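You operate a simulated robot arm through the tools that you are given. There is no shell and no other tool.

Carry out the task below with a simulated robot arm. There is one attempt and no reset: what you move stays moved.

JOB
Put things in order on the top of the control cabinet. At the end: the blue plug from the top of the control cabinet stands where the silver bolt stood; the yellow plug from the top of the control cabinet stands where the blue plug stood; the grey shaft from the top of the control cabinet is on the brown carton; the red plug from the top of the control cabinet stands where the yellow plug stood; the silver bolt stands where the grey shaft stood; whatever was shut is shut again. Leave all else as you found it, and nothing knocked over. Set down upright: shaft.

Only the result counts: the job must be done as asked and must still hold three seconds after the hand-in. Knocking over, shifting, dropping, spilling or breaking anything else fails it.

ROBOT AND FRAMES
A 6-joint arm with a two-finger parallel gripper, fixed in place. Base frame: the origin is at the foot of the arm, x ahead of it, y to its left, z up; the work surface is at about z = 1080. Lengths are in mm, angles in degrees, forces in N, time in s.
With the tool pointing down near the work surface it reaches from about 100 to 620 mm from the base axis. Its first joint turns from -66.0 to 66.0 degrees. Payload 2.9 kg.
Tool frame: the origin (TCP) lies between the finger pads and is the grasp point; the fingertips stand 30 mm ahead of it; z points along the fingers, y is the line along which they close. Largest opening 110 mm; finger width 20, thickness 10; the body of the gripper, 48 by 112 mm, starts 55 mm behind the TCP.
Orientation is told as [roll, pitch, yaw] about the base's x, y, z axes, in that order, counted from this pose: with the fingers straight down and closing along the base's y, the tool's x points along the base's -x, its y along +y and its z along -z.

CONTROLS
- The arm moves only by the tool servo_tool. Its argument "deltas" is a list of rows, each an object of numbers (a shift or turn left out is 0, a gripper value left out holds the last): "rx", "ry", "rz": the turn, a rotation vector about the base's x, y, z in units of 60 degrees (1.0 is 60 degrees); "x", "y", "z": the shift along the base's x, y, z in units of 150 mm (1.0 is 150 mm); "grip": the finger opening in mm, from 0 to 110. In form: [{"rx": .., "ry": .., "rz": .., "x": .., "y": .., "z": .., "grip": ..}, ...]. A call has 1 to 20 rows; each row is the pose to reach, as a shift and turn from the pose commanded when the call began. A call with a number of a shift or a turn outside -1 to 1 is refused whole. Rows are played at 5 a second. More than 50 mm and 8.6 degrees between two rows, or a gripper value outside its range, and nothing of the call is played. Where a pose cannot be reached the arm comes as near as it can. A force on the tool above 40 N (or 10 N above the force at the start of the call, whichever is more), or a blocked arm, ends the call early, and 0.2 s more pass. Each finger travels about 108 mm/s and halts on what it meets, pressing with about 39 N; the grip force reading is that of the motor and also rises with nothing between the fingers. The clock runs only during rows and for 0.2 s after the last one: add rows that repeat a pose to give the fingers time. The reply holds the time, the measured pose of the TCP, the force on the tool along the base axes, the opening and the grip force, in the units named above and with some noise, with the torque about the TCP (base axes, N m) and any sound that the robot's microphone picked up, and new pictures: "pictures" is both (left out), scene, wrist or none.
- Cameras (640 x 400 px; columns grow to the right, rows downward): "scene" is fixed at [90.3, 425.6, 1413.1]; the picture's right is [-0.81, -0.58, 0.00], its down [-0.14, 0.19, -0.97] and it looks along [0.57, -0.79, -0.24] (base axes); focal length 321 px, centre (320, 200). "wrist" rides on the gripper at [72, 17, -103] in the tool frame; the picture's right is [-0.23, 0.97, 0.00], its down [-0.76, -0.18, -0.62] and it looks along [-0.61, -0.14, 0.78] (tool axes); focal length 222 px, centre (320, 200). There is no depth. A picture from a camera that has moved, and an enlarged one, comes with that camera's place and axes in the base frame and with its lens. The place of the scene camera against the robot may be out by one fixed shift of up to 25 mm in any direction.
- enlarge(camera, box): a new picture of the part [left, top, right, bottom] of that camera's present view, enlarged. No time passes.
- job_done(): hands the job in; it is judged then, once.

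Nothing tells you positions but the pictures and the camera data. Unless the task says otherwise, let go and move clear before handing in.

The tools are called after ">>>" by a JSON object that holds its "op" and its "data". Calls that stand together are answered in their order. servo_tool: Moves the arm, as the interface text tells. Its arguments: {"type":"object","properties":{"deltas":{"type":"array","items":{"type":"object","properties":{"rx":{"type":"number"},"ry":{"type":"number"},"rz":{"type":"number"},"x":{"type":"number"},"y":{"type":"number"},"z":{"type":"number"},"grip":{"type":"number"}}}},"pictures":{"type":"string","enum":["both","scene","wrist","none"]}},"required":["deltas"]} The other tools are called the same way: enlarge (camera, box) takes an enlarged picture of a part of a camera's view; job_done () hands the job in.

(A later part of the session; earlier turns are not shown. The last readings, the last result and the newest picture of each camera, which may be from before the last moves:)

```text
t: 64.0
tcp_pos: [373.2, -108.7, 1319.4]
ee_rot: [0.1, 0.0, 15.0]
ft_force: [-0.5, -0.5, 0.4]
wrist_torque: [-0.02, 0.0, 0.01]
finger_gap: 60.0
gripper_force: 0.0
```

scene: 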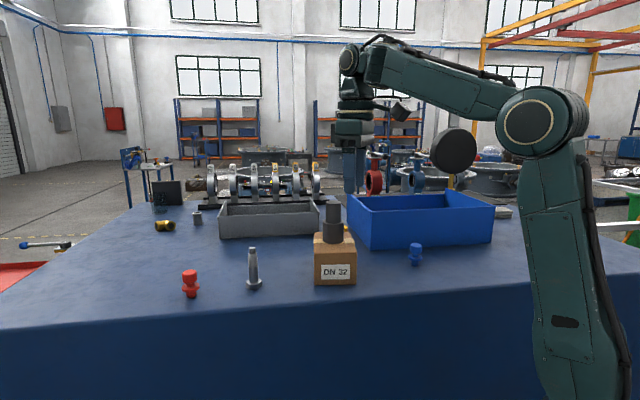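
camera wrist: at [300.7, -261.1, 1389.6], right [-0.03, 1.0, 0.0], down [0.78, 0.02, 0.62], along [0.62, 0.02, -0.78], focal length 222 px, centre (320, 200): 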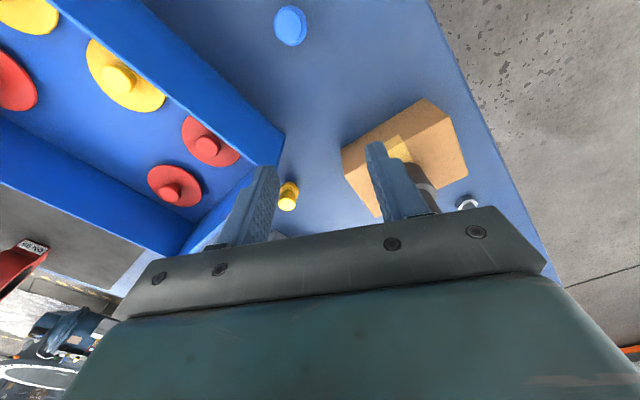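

>>> {"op": "servo_tool", "data": {"deltas": [{"y": 0.2, "rz": -0.02}, {"y": 0.4, "rz": -0.04}, {"y": 0.6, "x": 0.05, "rz": -0.06}, {"y": 0.8, "x": 0.15, "rz": -0.083}, {"y": 1.0, "x": 0.27, "rz": -0.083}, {"y": 1.0, "x": 0.37, "rz": -0.083}, {"y": 1.0, "x": 0.37, "rz": -0.083}], "pictures": "wrist"}}

```text
t: 65.6
tcp_pos: [429.9, 41.2, 1319.1]
ee_rot: [0.0, 0.0, 9.9]
ft_force: [0.3, -0.2, -0.2]
wrist_torque: [0.0, 0.0, -0.02]
finger_gap: 60.0
gripper_force: 0.1
camera wrist: at [356.3, 45.3, 1422.5], right [0.05, 1.0, 0.0], down [0.78, -0.04, 0.62], along [0.62, -0.03, -0.78], focal length 222 px, centre (320, 200)
```

wrist: 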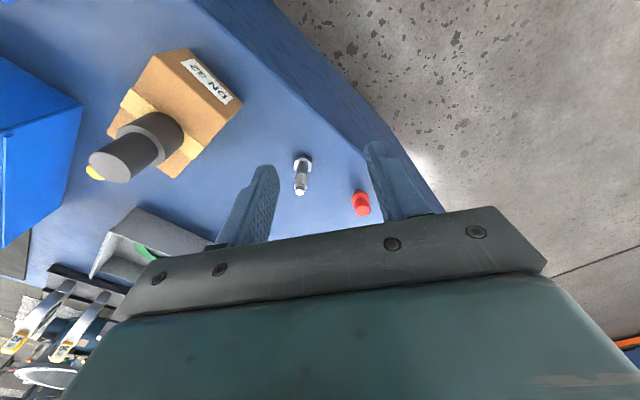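

Both bolt and red plug are visible and upright. I now approach the red plug with the tool tilted 15° outward, since it lies at the edge of reach.

>>> {"op": "servo_tool", "data": {"deltas": [{"x": 0.1, "y": 0.06, "z": -0.1, "rx": 0.009, "ry": -0.049}, {"x": 0.21, "y": 0.12, "z": -0.21, "rx": 0.017, "ry": -0.098}, {"x": 0.32, "y": 0.18, "z": -0.32, "rx": 0.026, "ry": -0.148}, {"x": 0.43, "y": 0.24, "z": -0.43, "rx": 0.035, "ry": -0.197}, {"x": 0.533, "y": 0.293, "z": -0.527, "rx": 0.0434, "ry": -0.2462}, {"x": 0.533, "y": 0.293, "z": -0.527, "rx": 0.0434, "ry": -0.2462}]}}

>>> {"op": "enlarge", "data": {"camera": "wrist", "box": [200, 60, 440, 240]}}

```text
t: 67.0
tcp_pos: [517.0, 87.1, 1249.1]
ee_rot: [-0.1, -14.8, 9.9]
ft_force: [0.3, -0.1, -0.1]
wrist_torque: [0.02, 0.01, -0.02]
finger_gap: 60.0
gripper_force: 0.0
out of reach, approached as far as the arm can: row 5, 6
camera wrist: at [419.6, 86.0, 1331.7], right [0.05, 1.0, 0.06], down [0.6, -0.08, 0.8], along [0.8, 0.0, -0.6], focal length 222 px, centre (320, 200)
```

scene: 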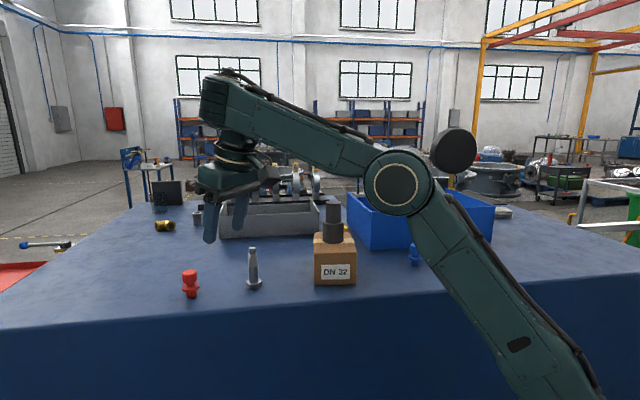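
wrist: 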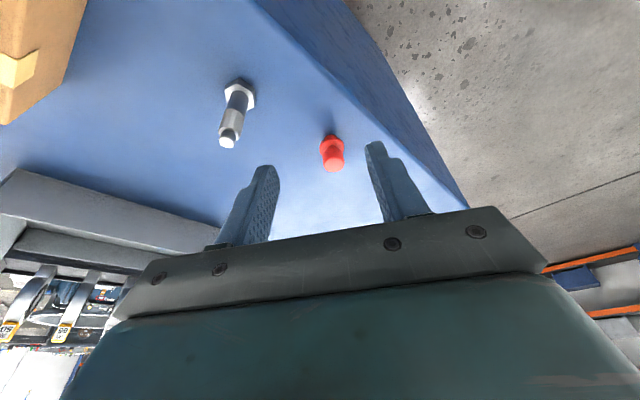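

```text
2.22 times, centred on (320, 150) of wrist
camera zoom: at [419.6, 86.0, 1331.7], right [0.05, 1.0, 0.06], down [0.6, -0.08, 0.8], along [0.8, 0.0, -0.6], focal length 494 px, centre (320, 311)
```

zoom: 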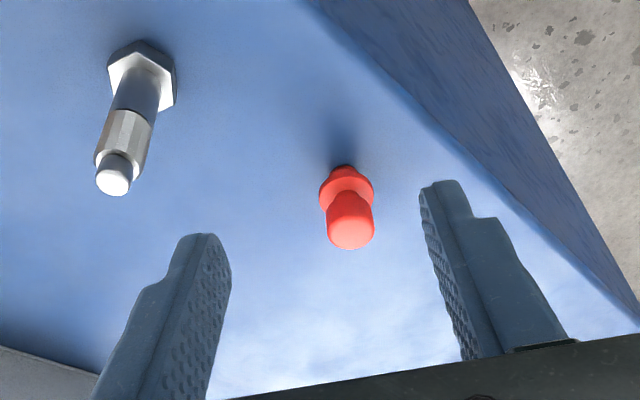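

The arm reports that this tilt and height is just out of its joint range. I reduce the tilt to about 8° here and see what it reaches.

>>> {"op": "servo_tool", "data": {"deltas": [{"rx": -0.01, "ry": 0.057}, {"rx": -0.0203, "ry": 0.115}, {"rx": -0.0203, "ry": 0.115}]}}

>>> {"op": "enlarge", "data": {"camera": "wrist", "box": [240, 80, 400, 200]}}

```text
t: 67.8
tcp_pos: [508.8, 83.4, 1239.3]
ee_rot: [0.1, -8.0, 10.0]
ft_force: [-0.5, -0.6, -0.5]
wrist_torque: [0.0, -0.01, -0.01]
finger_gap: 60.0
gripper_force: 0.2
out of reach, approached as far as the arm can: row 2
camera wrist: at [421.7, 86.3, 1332.6], right [0.05, 1.0, 0.03], down [0.69, -0.06, 0.72], along [0.72, -0.01, -0.69], focal length 222 px, centre (320, 200)
```

scene: 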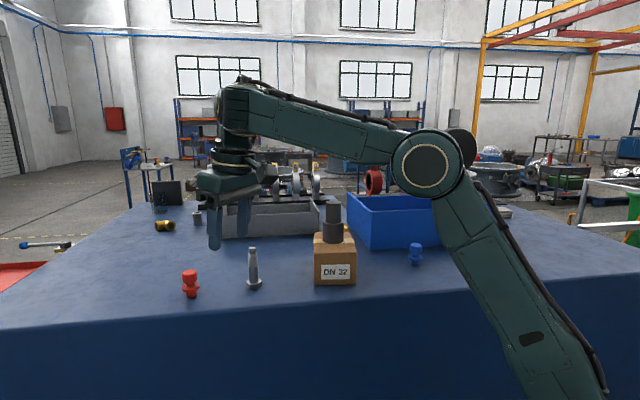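
wrist: 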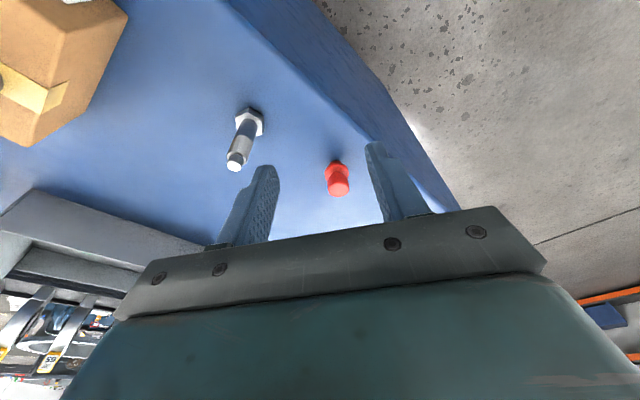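

```text
3.33 times, centred on (320, 140) of wrist
camera zoom: at [421.7, 86.3, 1332.6], right [0.05, 1.0, 0.03], down [0.69, -0.06, 0.72], along [0.72, -0.01, -0.69], focal length 740 px, centre (320, 400)
```

zoom: 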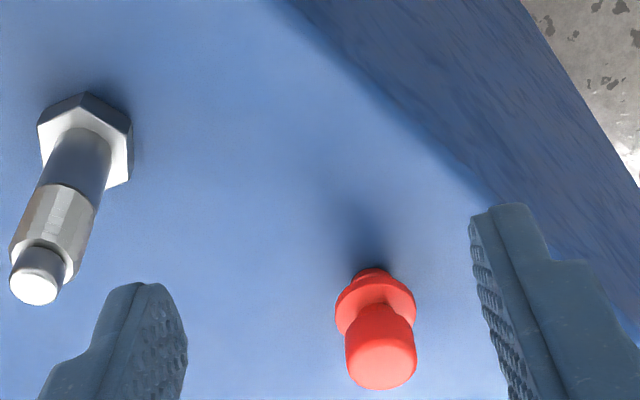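

At 8° tilt the pose is reached. The red plug measures about (615, 105.4). I approach in along its radial line with the plug entering between the open fingers, checking reach as I go.

>>> {"op": "servo_tool", "data": {"deltas": [{"x": 0.167, "y": 0.033, "z": -0.167}, {"x": 0.333, "y": 0.06, "z": -0.3}, {"x": 0.467, "y": 0.087, "z": -0.4}, {"x": 0.467, "y": 0.087, "z": -0.4}]}}

>>> {"op": "enlarge", "data": {"camera": "wrist", "box": [200, 60, 440, 240]}}

```text
t: 68.8
tcp_pos: [579.3, 96.7, 1179.1]
ee_rot: [0.1, -8.1, 10.0]
ft_force: [0.4, -0.3, -0.4]
wrist_torque: [-0.02, 0.02, 0.01]
finger_gap: 60.0
gripper_force: 0.1
camera wrist: at [492.0, 99.0, 1272.3], right [0.05, 1.0, 0.03], down [0.69, -0.06, 0.72], along [0.72, -0.01, -0.69], focal length 222 px, centre (320, 200)
```

scene: 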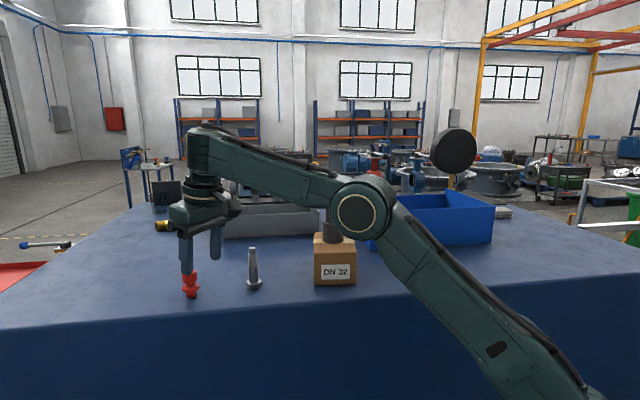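
wrist: 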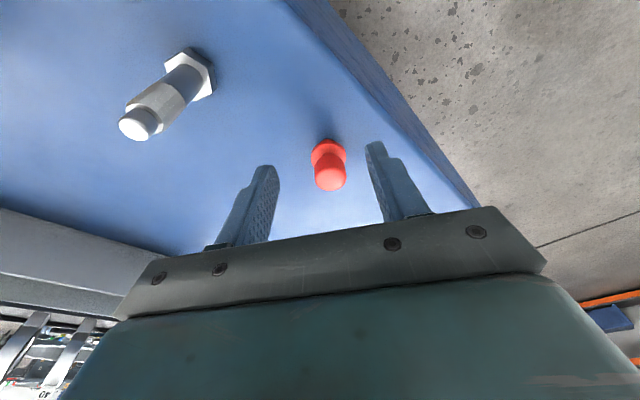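

```text
2.22 times, centred on (320, 150) of wrist
camera zoom: at [492.0, 99.0, 1272.3], right [0.05, 1.0, 0.03], down [0.69, -0.06, 0.72], along [0.72, -0.01, -0.69], focal length 494 px, centre (320, 311)
```

zoom: 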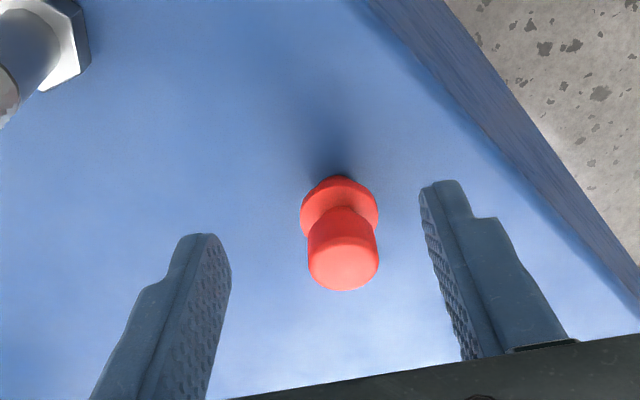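

The red plug refines to (615.2, 105.7). I move over it at z≈1165 with the plug passing between the fingers.

>>> {"op": "servo_tool", "data": {"deltas": [{"x": 0.075, "y": 0.018, "z": -0.03}, {"x": 0.15, "y": 0.037, "z": -0.06}, {"x": 0.223, "y": 0.055, "z": -0.1}, {"x": 0.223, "y": 0.055, "z": -0.1}]}}

>>> {"op": "enlarge", "data": {"camera": "wrist", "box": [200, 60, 440, 240]}}

```text
t: 69.8
tcp_pos: [612.5, 105.1, 1164.5]
ee_rot: [0.1, -8.0, 10.0]
ft_force: [-0.5, 0.6, 0.3]
wrist_torque: [-0.04, 0.01, 0.0]
finger_gap: 60.1
gripper_force: 0.0
camera wrist: at [525.5, 107.5, 1257.9], right [0.05, 1.0, 0.03], down [0.69, -0.06, 0.72], along [0.72, -0.01, -0.69], focal length 222 px, centre (320, 200)
```

scene: 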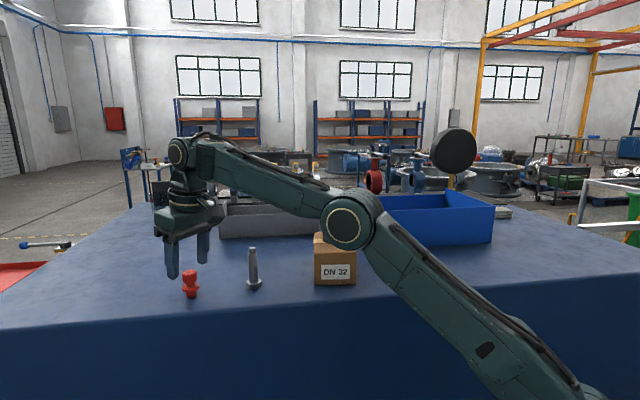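
wrist: 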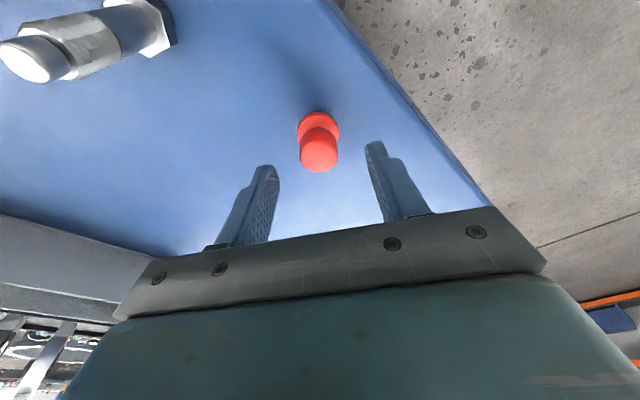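

```text
2.22 times, centred on (320, 150) of wrist
camera zoom: at [525.5, 107.5, 1257.9], right [0.05, 1.0, 0.03], down [0.69, -0.06, 0.72], along [0.72, -0.01, -0.69], focal length 494 px, centre (320, 311)
```

zoom: 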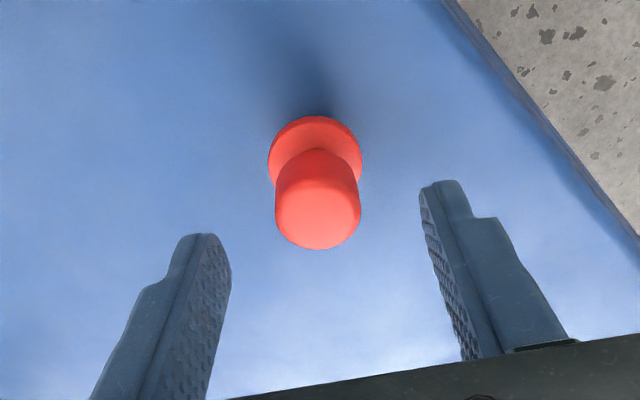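

The plug is centred under the tilted gripper. I descend to z≈1137 and check.

>>> {"op": "servo_tool", "data": {"deltas": [{"z": -0.06}, {"z": -0.12}, {"z": -0.18}, {"z": -0.18}]}}

>>> {"op": "enlarge", "data": {"camera": "wrist", "box": [200, 90, 440, 240]}}

>>> {"op": "enlarge", "data": {"camera": "scene", "box": [130, 200, 290, 320]}}

```text
t: 70.8
tcp_pos: [613.0, 105.8, 1137.6]
ee_rot: [0.1, -8.0, 10.0]
ft_force: [-0.5, -0.1, 0.0]
wrist_torque: [0.0, 0.0, 0.0]
finger_gap: 60.1
gripper_force: 0.1
camera wrist: at [525.5, 107.6, 1230.8], right [0.05, 1.0, 0.03], down [0.69, -0.06, 0.72], along [0.72, -0.01, -0.69], focal length 222 px, centre (320, 200)
```

scene: 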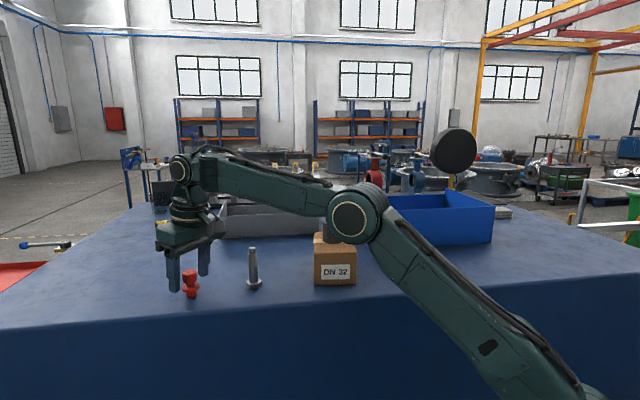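
wrist: 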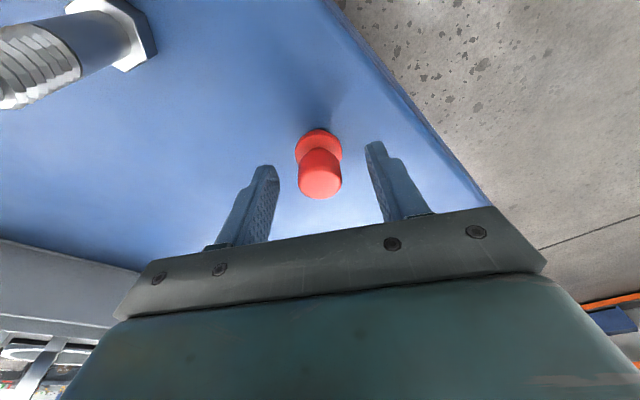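

```text
2.67 times, centred on (320, 165) of wrist
camera zoom: at [525.5, 107.6, 1230.8], right [0.05, 1.0, 0.03], down [0.69, -0.06, 0.72], along [0.72, -0.01, -0.69], focal length 592 px, centre (320, 293)
```

zoom: 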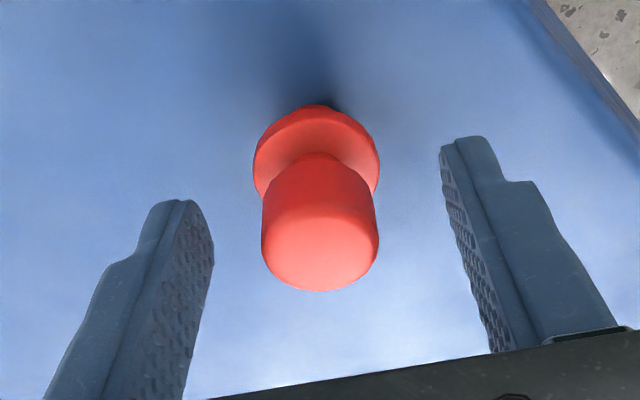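

```text
3.33 times, centred on (210, 260) of scene
camera zoom: at [90.3, 425.6, 1413.1], right [-0.81, -0.58, 0.0], down [-0.14, 0.19, -0.97], along [0.57, -0.79, -0.24], focal length 1070 px, centre (687, 0)
```

zoom: 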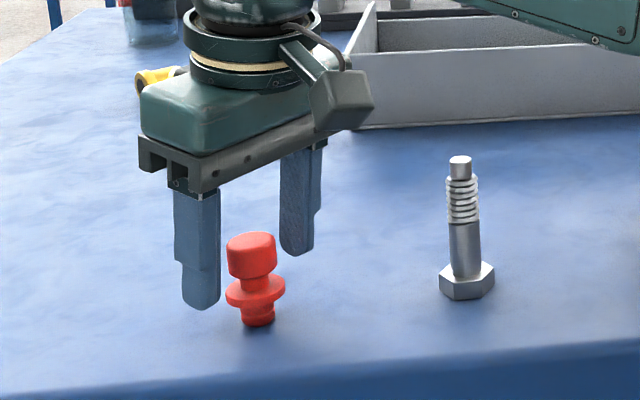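

Fingers straddle the red cap well. I close on it.

>>> {"op": "servo_tool", "data": {"deltas": [{"grip": 18}, {"grip": 18}, {"grip": 18}, {"grip": 18}, {"grip": 18}], "pictures": "wrist"}}

>>> {"op": "enlarge", "data": {"camera": "wrist", "box": [200, 90, 440, 240]}}

```text
t: 72.0
tcp_pos: [613.4, 105.2, 1139.0]
ee_rot: [0.1, -8.0, 10.0]
ft_force: [-0.4, 0.4, 3.7]
wrist_torque: [0.04, -0.03, 0.01]
finger_gap: 22.9
gripper_force: 39.2
camera wrist: at [525.4, 107.5, 1231.1], right [0.05, 1.0, 0.03], down [0.69, -0.06, 0.72], along [0.72, -0.01, -0.69], focal length 222 px, centre (320, 200)
```

wrist: 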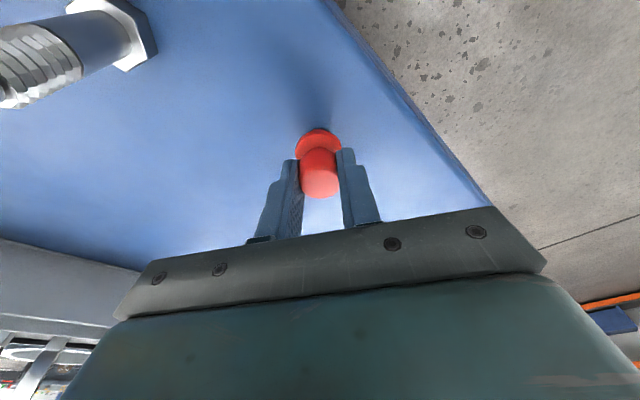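

```text
2.67 times, centred on (320, 165) of wrist
camera zoom: at [525.4, 107.5, 1231.1], right [0.05, 1.0, 0.03], down [0.69, -0.06, 0.72], along [0.72, -0.01, -0.69], focal length 592 px, centre (320, 293)
```

zoom: 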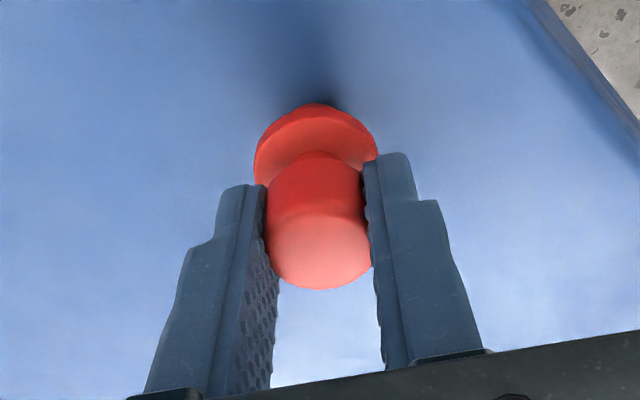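

The gap reads 22.9 mm, slightly less than for the other plugs. I lift a few millimetres and check that the plug follows upright.

>>> {"op": "servo_tool", "data": {"deltas": [{"z": 0.02}, {"z": 0.05}, {"z": 0.07}, {"z": 0.07}]}}

>>> {"op": "enlarge", "data": {"camera": "scene", "box": [130, 200, 290, 320]}}

>>> {"op": "enlarge", "data": {"camera": "wrist", "box": [200, 90, 440, 240]}}

```text
t: 73.0
tcp_pos: [612.3, 104.7, 1148.9]
ee_rot: [0.1, -7.9, 10.0]
ft_force: [1.2, 0.6, -0.1]
wrist_torque: [0.0, -0.01, -0.04]
finger_gap: 23.0
gripper_force: 39.2
camera wrist: at [525.7, 107.5, 1241.3], right [0.05, 1.0, 0.03], down [0.69, -0.06, 0.72], along [0.72, -0.01, -0.69], focal length 222 px, centre (320, 200)
```

scene: 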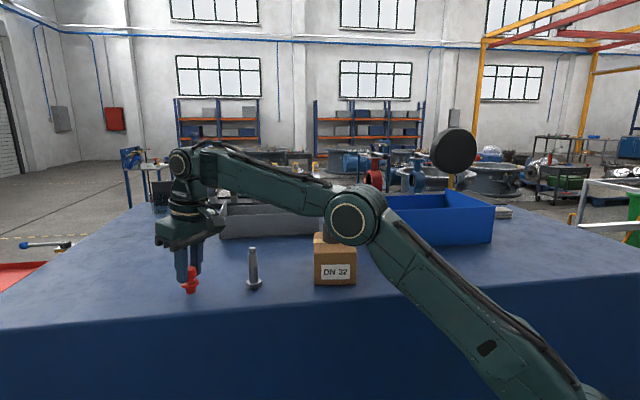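
wrist: 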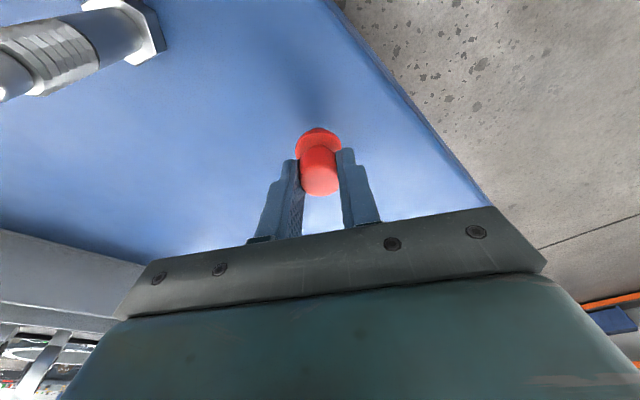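

```text
3.33 times, centred on (210, 260) of scene
camera zoom: at [90.3, 425.6, 1413.1], right [-0.81, -0.58, 0.0], down [-0.14, 0.19, -0.97], along [0.57, -0.79, -0.24], focal length 1070 px, centre (687, 0)
```

zoom: 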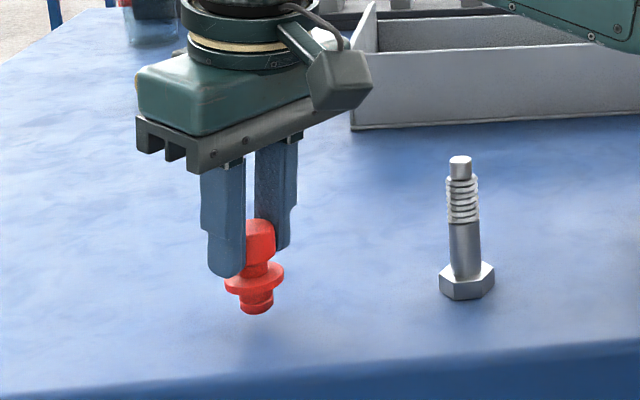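

```text
2.67 times, centred on (320, 165) of wrist
camera zoom: at [525.7, 107.5, 1241.3], right [0.05, 1.0, 0.03], down [0.69, -0.06, 0.72], along [0.72, -0.01, -0.69], focal length 592 px, centre (320, 293)
```

zoom: 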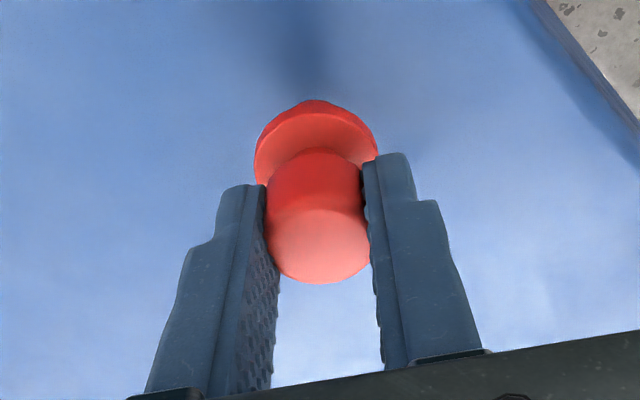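

The plug follows the hand but may lean slightly. I take closer views to measure that.

>>> {"op": "enlarge", "data": {"camera": "scene", "box": [165, 240, 229, 300]}}

>>> {"op": "enlarge", "data": {"camera": "wrist", "box": [280, 115, 360, 205]}}

```text
6.67 times, centred on (197, 270) of scene
camera zoom: at [90.3, 425.6, 1413.1], right [-0.81, -0.58, 0.0], down [-0.14, 0.19, -0.97], along [0.57, -0.79, -0.24], focal length 2139 px, centre (1140, -267)
```

zoom: 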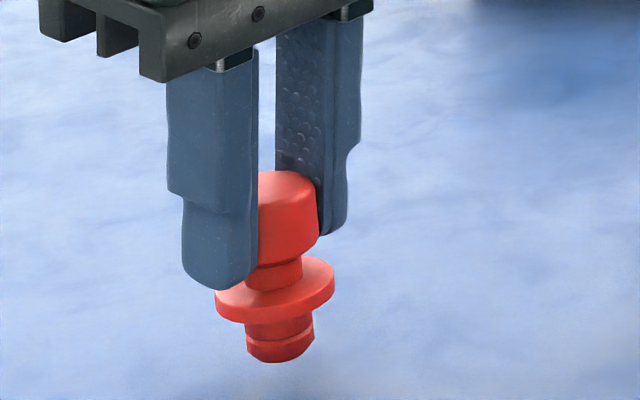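

```text
4.44 times, centred on (320, 160) of wrist
camera zoom: at [525.7, 107.5, 1241.3], right [0.05, 1.0, 0.03], down [0.69, -0.06, 0.72], along [0.72, -0.01, -0.69], focal length 987 px, centre (320, 378)
```

zoom: 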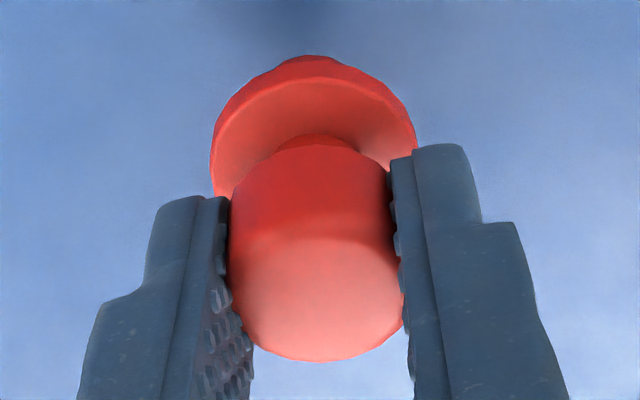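

Measured against the picture's perspective, the plug is upright within a degree or two. I lift and draw it inward, keeping the same 8° tool tilt.

>>> {"op": "servo_tool", "data": {"deltas": [{"z": 0.07}, {"z": 0.14}, {"x": -0.12, "y": -0.02, "z": 0.2}, {"x": -0.27, "y": -0.046, "z": 0.3}, {"x": -0.42, "y": -0.072, "z": 0.4}, {"x": -0.57, "y": -0.1, "z": 0.47}, {"x": -0.685, "y": -0.117, "z": 0.51}, {"x": -0.685, "y": -0.117, "z": 0.51}]}}

>>> {"op": "enlarge", "data": {"camera": "wrist", "box": [200, 90, 440, 240]}}

>>> {"op": "enlarge", "data": {"camera": "scene", "box": [170, 170, 330, 290]}}

```text
t: 74.8
tcp_pos: [510.9, 89.5, 1224.4]
ee_rot: [0.1, -8.0, 10.0]
ft_force: [-0.4, 0.6, -0.2]
wrist_torque: [-0.02, -0.03, -0.01]
finger_gap: 24.2
gripper_force: 39.4
camera wrist: at [423.0, 90.0, 1317.6], right [0.05, 1.0, 0.03], down [0.69, -0.06, 0.72], along [0.72, -0.01, -0.69], focal length 222 px, centre (320, 200)
```

scene: 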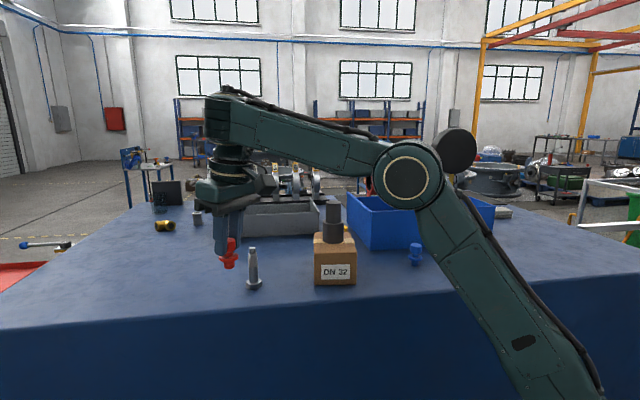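
wrist: 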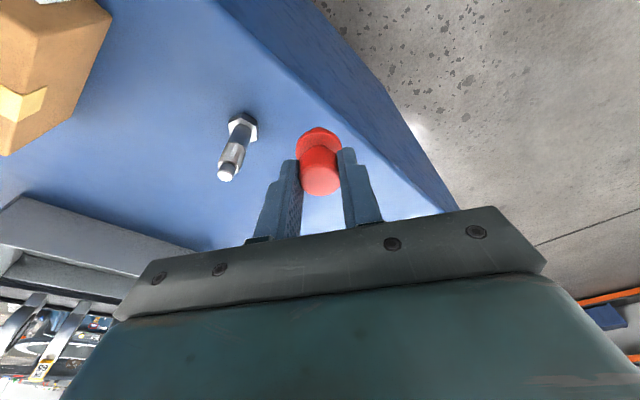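

```text
2.67 times, centred on (320, 165) of wrist
camera zoom: at [423.0, 90.0, 1317.6], right [0.05, 1.0, 0.03], down [0.69, -0.06, 0.72], along [0.72, -0.01, -0.69], focal length 592 px, centre (320, 293)
```

zoom: 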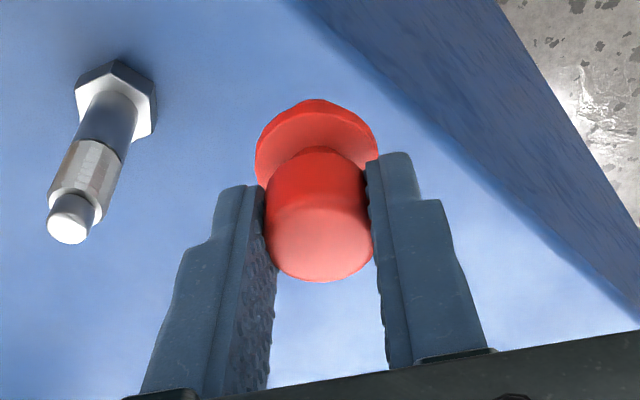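

```text
3.33 times, centred on (250, 230) of scene
camera zoom: at [90.3, 425.6, 1413.1], right [-0.81, -0.58, 0.0], down [-0.14, 0.19, -0.97], along [0.57, -0.79, -0.24], focal length 1070 px, centre (553, 100)
```

zoom: 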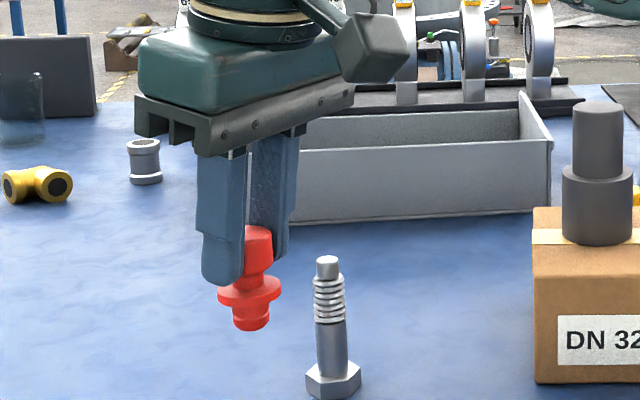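

The plug may have crept slightly in the grip (gap 24.2 now). I hold still for a moment to see whether it is stable before carrying on.

>>> {"op": "servo_tool", "data": {"deltas": [{"z": 0.0, "grip": 10}, {"z": 0.0, "grip": 10}, {"z": 0.0, "grip": 10}, {"z": 0.0, "grip": 10}, {"z": 0.0, "grip": 10}], "pictures": "wrist"}}

>>> {"op": "enlarge", "data": {"camera": "wrist", "box": [200, 90, 440, 240]}}

```text
t: 76.0
tcp_pos: [511.0, 88.7, 1224.5]
ee_rot: [0.1, -8.0, 9.9]
ft_force: [-0.8, -0.7, -0.8]
wrist_torque: [0.0, -0.01, -0.03]
finger_gap: 24.3
gripper_force: 38.5
camera wrist: at [423.3, 90.0, 1317.5], right [0.05, 1.0, 0.03], down [0.69, -0.06, 0.72], along [0.72, -0.01, -0.69], focal length 222 px, centre (320, 200)
```

wrist: 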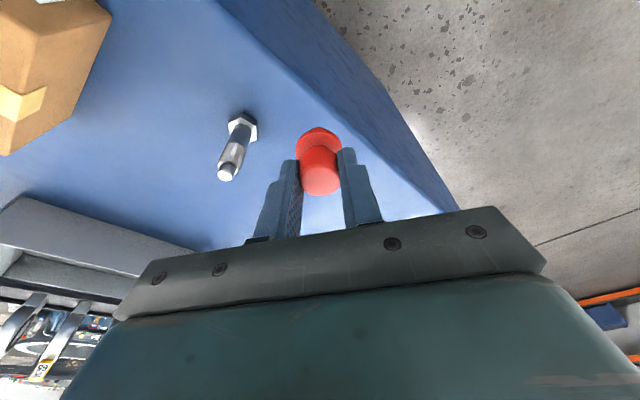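

```text
2.67 times, centred on (320, 165) of wrist
camera zoom: at [423.3, 90.0, 1317.5], right [0.05, 1.0, 0.03], down [0.69, -0.06, 0.72], along [0.72, -0.01, -0.69], focal length 592 px, centre (320, 293)
```

zoom: 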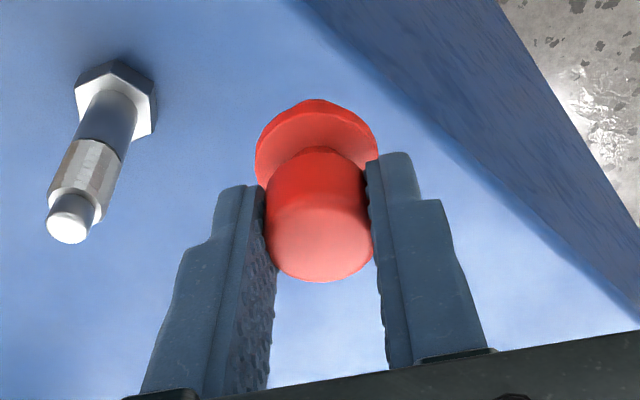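

The grip is stable now. I carry on around the near side of the carton at gentle speed, turning the yaw with the azimuth.

>>> {"op": "servo_tool", "data": {"deltas": [{"x": -0.06, "y": -0.025, "z": 0.01, "rz": -0.005}, {"x": -0.17, "y": -0.07, "z": 0.04, "rz": -0.015}, {"x": -0.3, "y": -0.125, "z": 0.07, "rz": -0.03}, {"x": -0.44, "y": -0.185, "z": 0.1, "rz": -0.045}, {"x": -0.58, "y": -0.245, "z": 0.12, "rz": -0.06}, {"x": -0.72, "y": -0.305, "z": 0.13, "rz": -0.075}, {"x": -0.82, "y": -0.35, "z": 0.14, "rz": -0.09}, {"x": -0.88, "y": -0.38, "z": 0.14, "rz": -0.1}, {"x": -0.9, "y": -0.39, "z": 0.14, "rz": -0.1}, {"x": -0.9, "y": -0.39, "z": 0.14, "rz": -0.1}]}}

```text
t: 78.2
tcp_pos: [383.9, 31.1, 1278.4]
ee_rot: [0.0, -7.8, 3.9]
ft_force: [-0.8, -0.2, -0.6]
wrist_torque: [0.01, 0.01, -0.01]
finger_gap: 24.6
gripper_force: 38.8
out of reach, approached as far as the arm can: row 3, 4, 5, 6, 7, 8, 9
camera wrist: at [297.6, 42.1, 1371.0], right [0.16, 0.99, 0.03], down [0.68, -0.13, 0.72], along [0.71, -0.09, -0.69], focal length 222 px, centre (320, 200)
```

scene: 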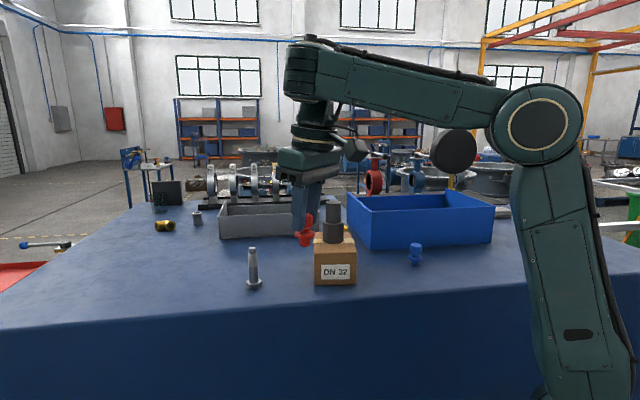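
wrist: 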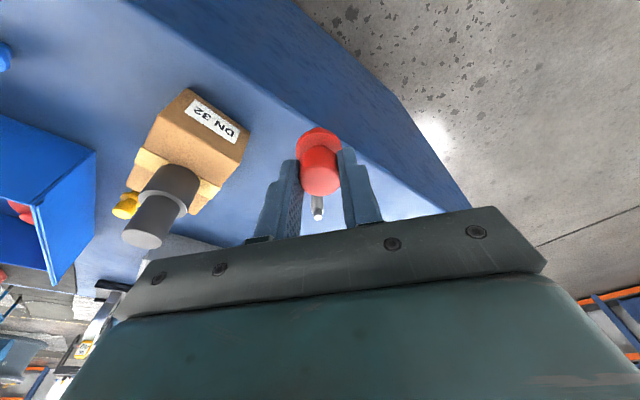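

The arm reported reach limits with this tilt on the way in, and the last row may still be settling. I hold still to see where it ends up.

>>> {"op": "servo_tool", "data": {"deltas": [{"z": 0.0}], "pictures": "scene"}}

```text
t: 78.6
tcp_pos: [384.4, 31.8, 1277.7]
ee_rot: [-0.1, -7.8, 4.1]
ft_force: [0.2, 0.4, -1.1]
wrist_torque: [0.02, 0.0, 0.01]
finger_gap: 24.7
gripper_force: 39.5
```

scene: 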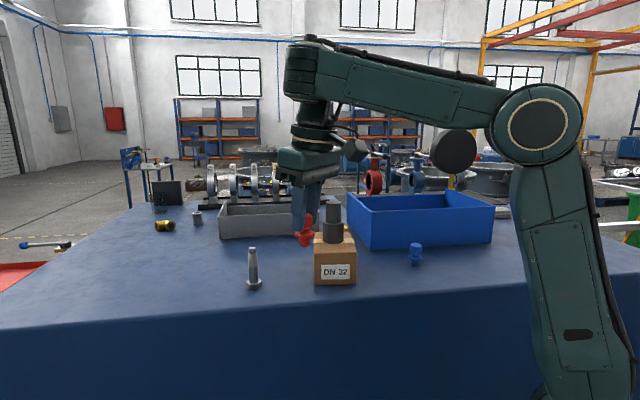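

The arm is steady at about (384, 32, 1278). I probe with a small upward move to learn which pose the commands now count from.

>>> {"op": "servo_tool", "data": {"deltas": [{"z": 0.03}, {"z": 0.05}, {"z": 0.05}], "pictures": "none"}}

```text
t: 79.4
tcp_pos: [386.1, 20.2, 1276.5]
ee_rot: [-1.2, -7.3, 4.0]
ft_force: [1.1, 0.4, 0.4]
wrist_torque: [0.03, 0.01, 0.01]
finger_gap: 24.6
gripper_force: 39.3
out of reach, approached as far as the arm can: row 1, 2, 3
```

The solver behaves poorly with this tilt at shorter reach, and the yellow plug's old spot is well inside. So I'll go back out, set the red plug down upright at a slightly nearer spot (radius about 600), and re-grasp it with a vertical tool as I did with the others.

>>> {"op": "servo_tool", "data": {"deltas": [{"x": 0.1, "y": 0.045, "z": 0.1, "rz": 0.01}, {"x": 0.22, "y": 0.1, "z": 0.08, "rz": 0.03}, {"x": 0.36, "y": 0.165, "z": 0.04, "rz": 0.05}, {"x": 0.5, "y": 0.23, "z": 0.0, "rz": 0.07}, {"x": 0.62, "y": 0.285, "z": -0.04, "rz": 0.09}, {"x": 0.7, "y": 0.32, "z": -0.07, "rz": 0.1}, {"x": 0.76, "y": 0.345, "z": -0.08, "rz": 0.1}, {"x": 0.76, "y": 0.345, "z": -0.08, "rz": 0.1}]}}

>>> {"op": "enlarge", "data": {"camera": "wrist", "box": [200, 90, 440, 240]}}

```text
t: 81.2
tcp_pos: [489.7, 83.1, 1241.4]
ee_rot: [0.0, -8.1, 10.0]
ft_force: [0.2, 0.0, -1.0]
wrist_torque: [-0.02, -0.02, 0.02]
finger_gap: 24.9
gripper_force: 39.3
out of reach, approached as far as the arm can: row 1, 2
camera wrist: at [401.9, 83.8, 1334.1], right [0.05, 1.0, 0.03], down [0.69, -0.06, 0.72], along [0.72, -0.01, -0.69], focal length 222 px, centre (320, 200)
```

scene: 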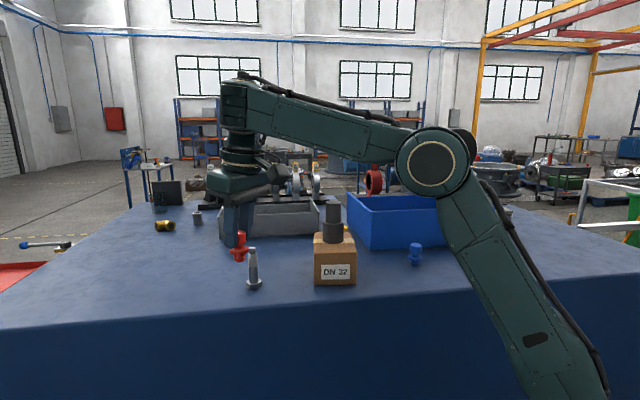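
wrist: 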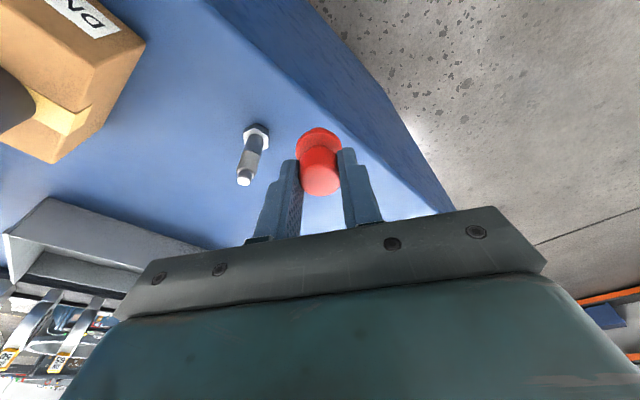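

```text
2.67 times, centred on (320, 165) of wrist
camera zoom: at [401.9, 83.8, 1334.1], right [0.05, 1.0, 0.03], down [0.69, -0.06, 0.72], along [0.72, -0.01, -0.69], focal length 592 px, centre (320, 293)
```

zoom: 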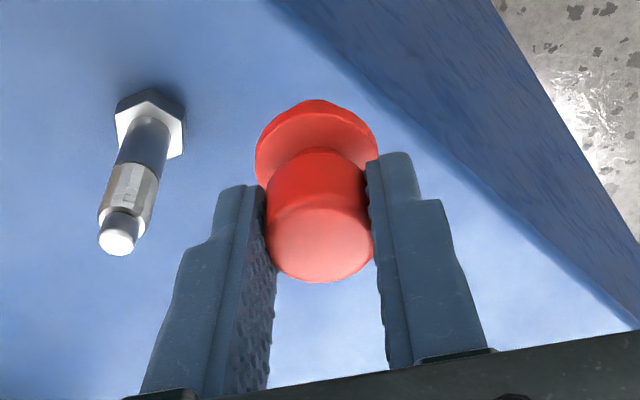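

>>> {"op": "servo_tool", "data": {"deltas": [{"x": 0.1, "y": 0.019, "z": -0.06}, {"x": 0.24, "y": 0.046, "z": -0.16}, {"x": 0.38, "y": 0.072, "z": -0.28}, {"x": 0.5, "y": 0.095, "z": -0.4}, {"x": 0.6, "y": 0.114, "z": -0.5}, {"x": 0.673, "y": 0.128, "z": -0.57}, {"x": 0.673, "y": 0.128, "z": -0.57}]}}

>>> {"op": "enlarge", "data": {"camera": "scene", "box": [165, 230, 229, 290]}}

```text
t: 82.8
tcp_pos: [590.6, 99.2, 1155.7]
ee_rot: [0.1, -7.9, 9.9]
ft_force: [0.0, 0.8, 0.3]
wrist_torque: [0.01, 0.0, 0.02]
finger_gap: 24.7
gripper_force: 38.8
camera wrist: at [503.2, 102.4, 1248.5], right [0.05, 1.0, 0.03], down [0.69, -0.06, 0.72], along [0.72, -0.01, -0.69], focal length 222 px, centre (320, 200)
```

scene: 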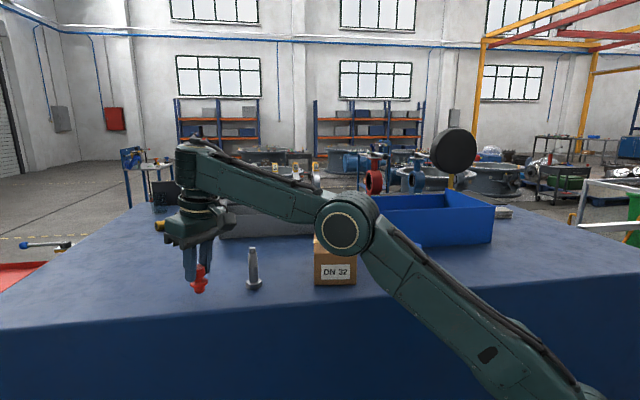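
wrist: 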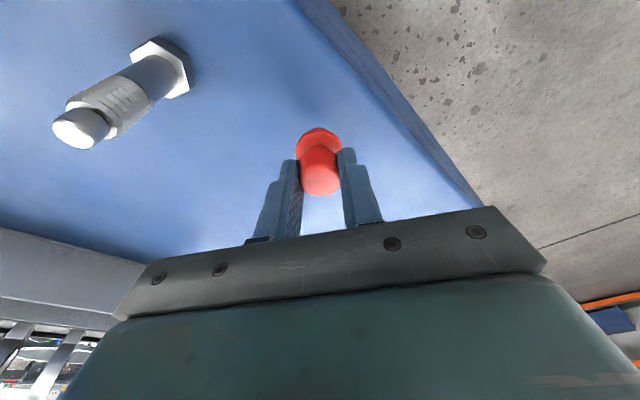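

```text
6.67 times, centred on (197, 260) of scene
camera zoom: at [90.3, 425.6, 1413.1], right [-0.81, -0.58, 0.0], down [-0.14, 0.19, -0.97], along [0.57, -0.79, -0.24], focal length 2139 px, centre (1140, -200)
```

zoom: 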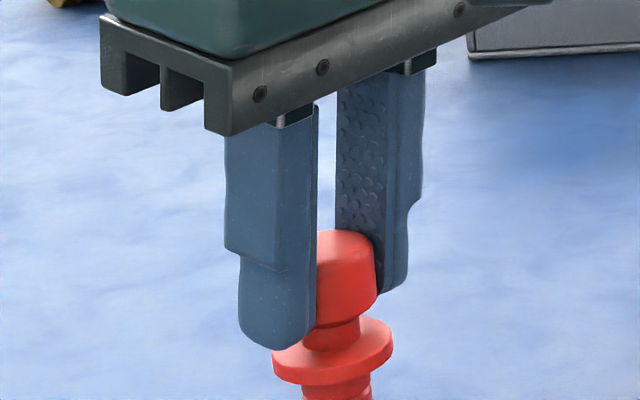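

>>> {"op": "servo_tool", "data": {"deltas": [{"z": -0.03}, {"z": -0.06}, {"z": -0.085}, {"z": -0.085}], "pictures": "scene"}}

>>> {"op": "enlarge", "data": {"camera": "scene", "box": [165, 240, 229, 300]}}

```text
t: 83.8
tcp_pos: [591.0, 101.2, 1142.5]
ee_rot: [0.1, -8.0, 10.0]
ft_force: [-0.1, -0.6, 0.0]
wrist_torque: [0.0, 0.02, -0.02]
finger_gap: 24.2
gripper_force: 39.2
```

scene: 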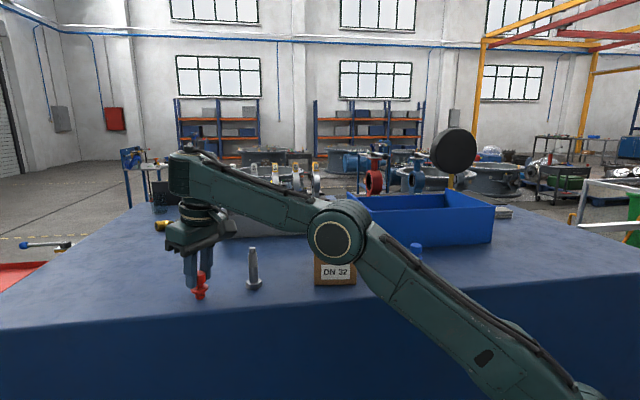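

```text
6.67 times, centred on (197, 270) of scene
camera zoom: at [90.3, 425.6, 1413.1], right [-0.81, -0.58, 0.0], down [-0.14, 0.19, -0.97], along [0.57, -0.79, -0.24], focal length 2139 px, centre (1140, -267)
```

zoom: 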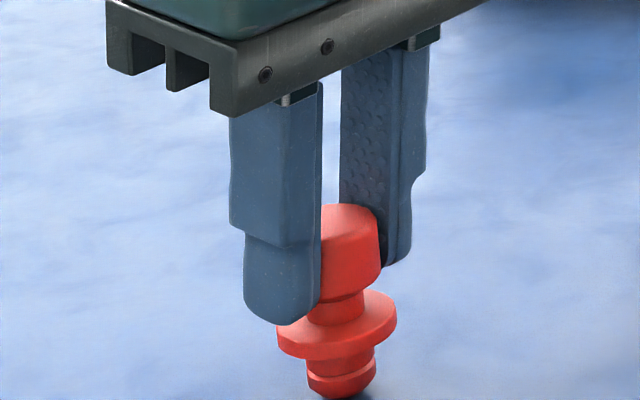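

>>> {"op": "servo_tool", "data": {"deltas": [{"z": -0.007}, {"z": -0.014}, {"z": -0.014}], "pictures": "none"}}

```text
t: 84.6
tcp_pos: [591.0, 101.1, 1140.6]
ee_rot: [0.1, -8.1, 10.0]
ft_force: [0.4, -0.9, 1.1]
wrist_torque: [0.01, 0.02, -0.01]
finger_gap: 24.2
gripper_force: 38.7
```

>>> {"op": "servo_tool", "data": {"deltas": [{"z": -0.007}, {"z": -0.01}, {"z": -0.01}], "pictures": "none"}}

```text
t: 85.4
tcp_pos: [589.4, 99.4, 1141.6]
ee_rot: [0.1, -8.1, 10.1]
ft_force: [1.4, 1.9, 12.0]
wrist_torque: [0.07, -0.16, 0.02]
finger_gap: 24.6
gripper_force: 38.3
```

The plug touches the table. I ease slightly and release it here.

>>> {"op": "servo_tool", "data": {"deltas": [{"z": 0.003}, {"z": 0.003}, {"z": 0.003, "grip": 60}, {"z": 0.003, "grip": 60}, {"z": 0.003, "grip": 60}, {"z": 0.003, "grip": 60}]}}

>>> {"op": "enlarge", "data": {"camera": "scene", "box": [165, 240, 229, 300]}}

>>> {"op": "enlarge", "data": {"camera": "wrist", "box": [200, 90, 440, 240]}}

```text
t: 86.8
tcp_pos: [590.5, 100.5, 1139.7]
ee_rot: [0.0, -7.9, 10.0]
ft_force: [0.4, -0.2, 0.6]
wrist_torque: [-0.04, 0.0, -0.02]
finger_gap: 60.1
gripper_force: 0.1
camera wrist: at [502.5, 102.3, 1232.6], right [0.05, 1.0, 0.03], down [0.69, -0.06, 0.72], along [0.72, -0.01, -0.69], focal length 222 px, centre (320, 200)
```

scene: 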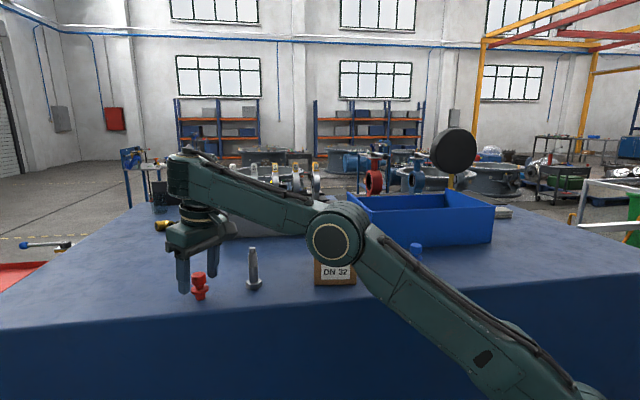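
wrist: 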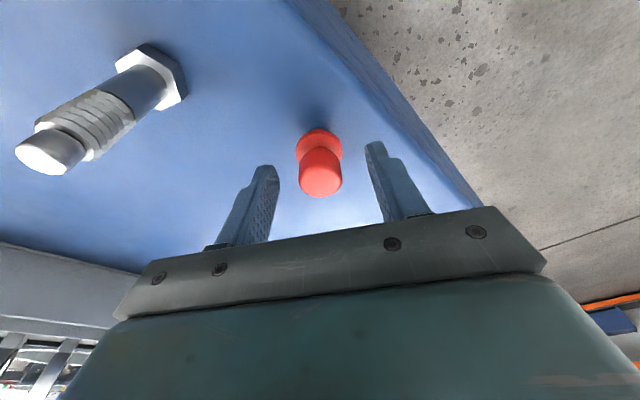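

```text
6.67 times, centred on (197, 270) of scene
camera zoom: at [90.3, 425.6, 1413.1], right [-0.81, -0.58, 0.0], down [-0.14, 0.19, -0.97], along [0.57, -0.79, -0.24], focal length 2139 px, centre (1140, -267)
```

zoom: 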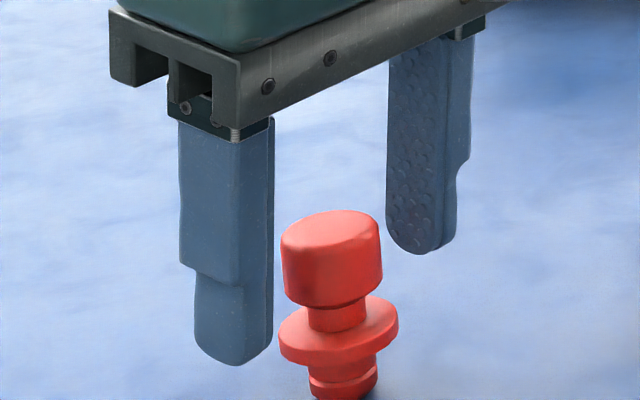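

```text
2.67 times, centred on (320, 165) of wrist
camera zoom: at [502.5, 102.3, 1232.6], right [0.05, 1.0, 0.03], down [0.69, -0.06, 0.72], along [0.72, -0.01, -0.69], focal length 592 px, centre (320, 293)
```

zoom: 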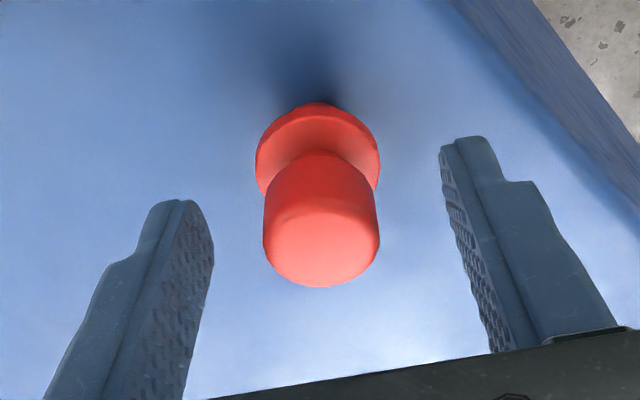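

The red plug stands upright at about (592, 100.6). I lift clear, straighten the tool to vertical, and hover over it.

>>> {"op": "servo_tool", "data": {"deltas": [{"z": 0.07}, {"z": 0.15}, {"z": 0.22}, {"z": 0.22, "x": 0.006, "rx": -0.008, "ry": 0.044}, {"z": 0.22, "x": 0.013, "rx": -0.016, "ry": 0.088}, {"z": 0.22, "x": 0.013, "rx": -0.0232, "ry": 0.1313}, {"z": 0.22, "x": 0.013, "rx": -0.0232, "ry": 0.1313}]}}

>>> {"op": "enlarge", "data": {"camera": "wrist", "box": [200, 60, 440, 240]}}

```text
t: 88.4
tcp_pos: [592.0, 100.8, 1172.2]
ee_rot: [0.1, 0.2, 10.0]
ft_force: [0.1, -0.5, 0.7]
wrist_torque: [0.01, 0.0, 0.01]
finger_gap: 60.2
gripper_force: 0.0
camera wrist: at [518.5, 104.7, 1276.6], right [0.05, 1.0, 0.0], down [0.78, -0.04, 0.62], along [0.62, -0.03, -0.78], focal length 222 px, centre (320, 200)
```

scene: 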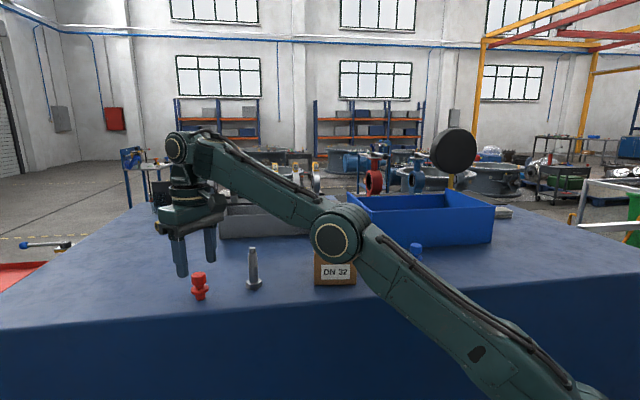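
wrist: 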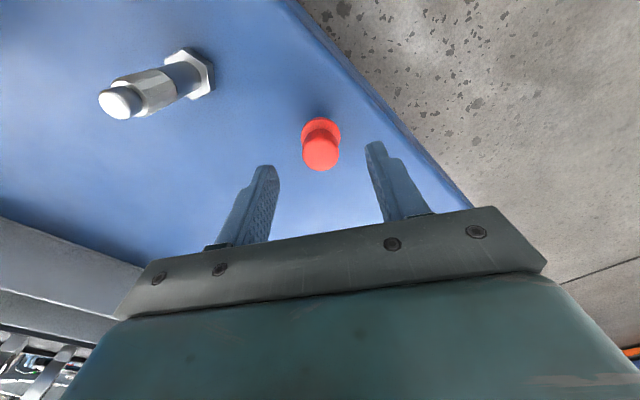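

```text
2.22 times, centred on (320, 150) of wrist
camera zoom: at [518.5, 104.7, 1276.6], right [0.05, 1.0, 0.0], down [0.78, -0.04, 0.62], along [0.62, -0.03, -0.78], focal length 494 px, centre (320, 311)
```

zoom: 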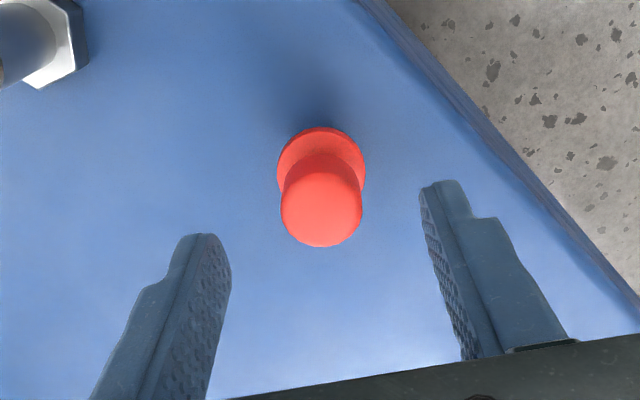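

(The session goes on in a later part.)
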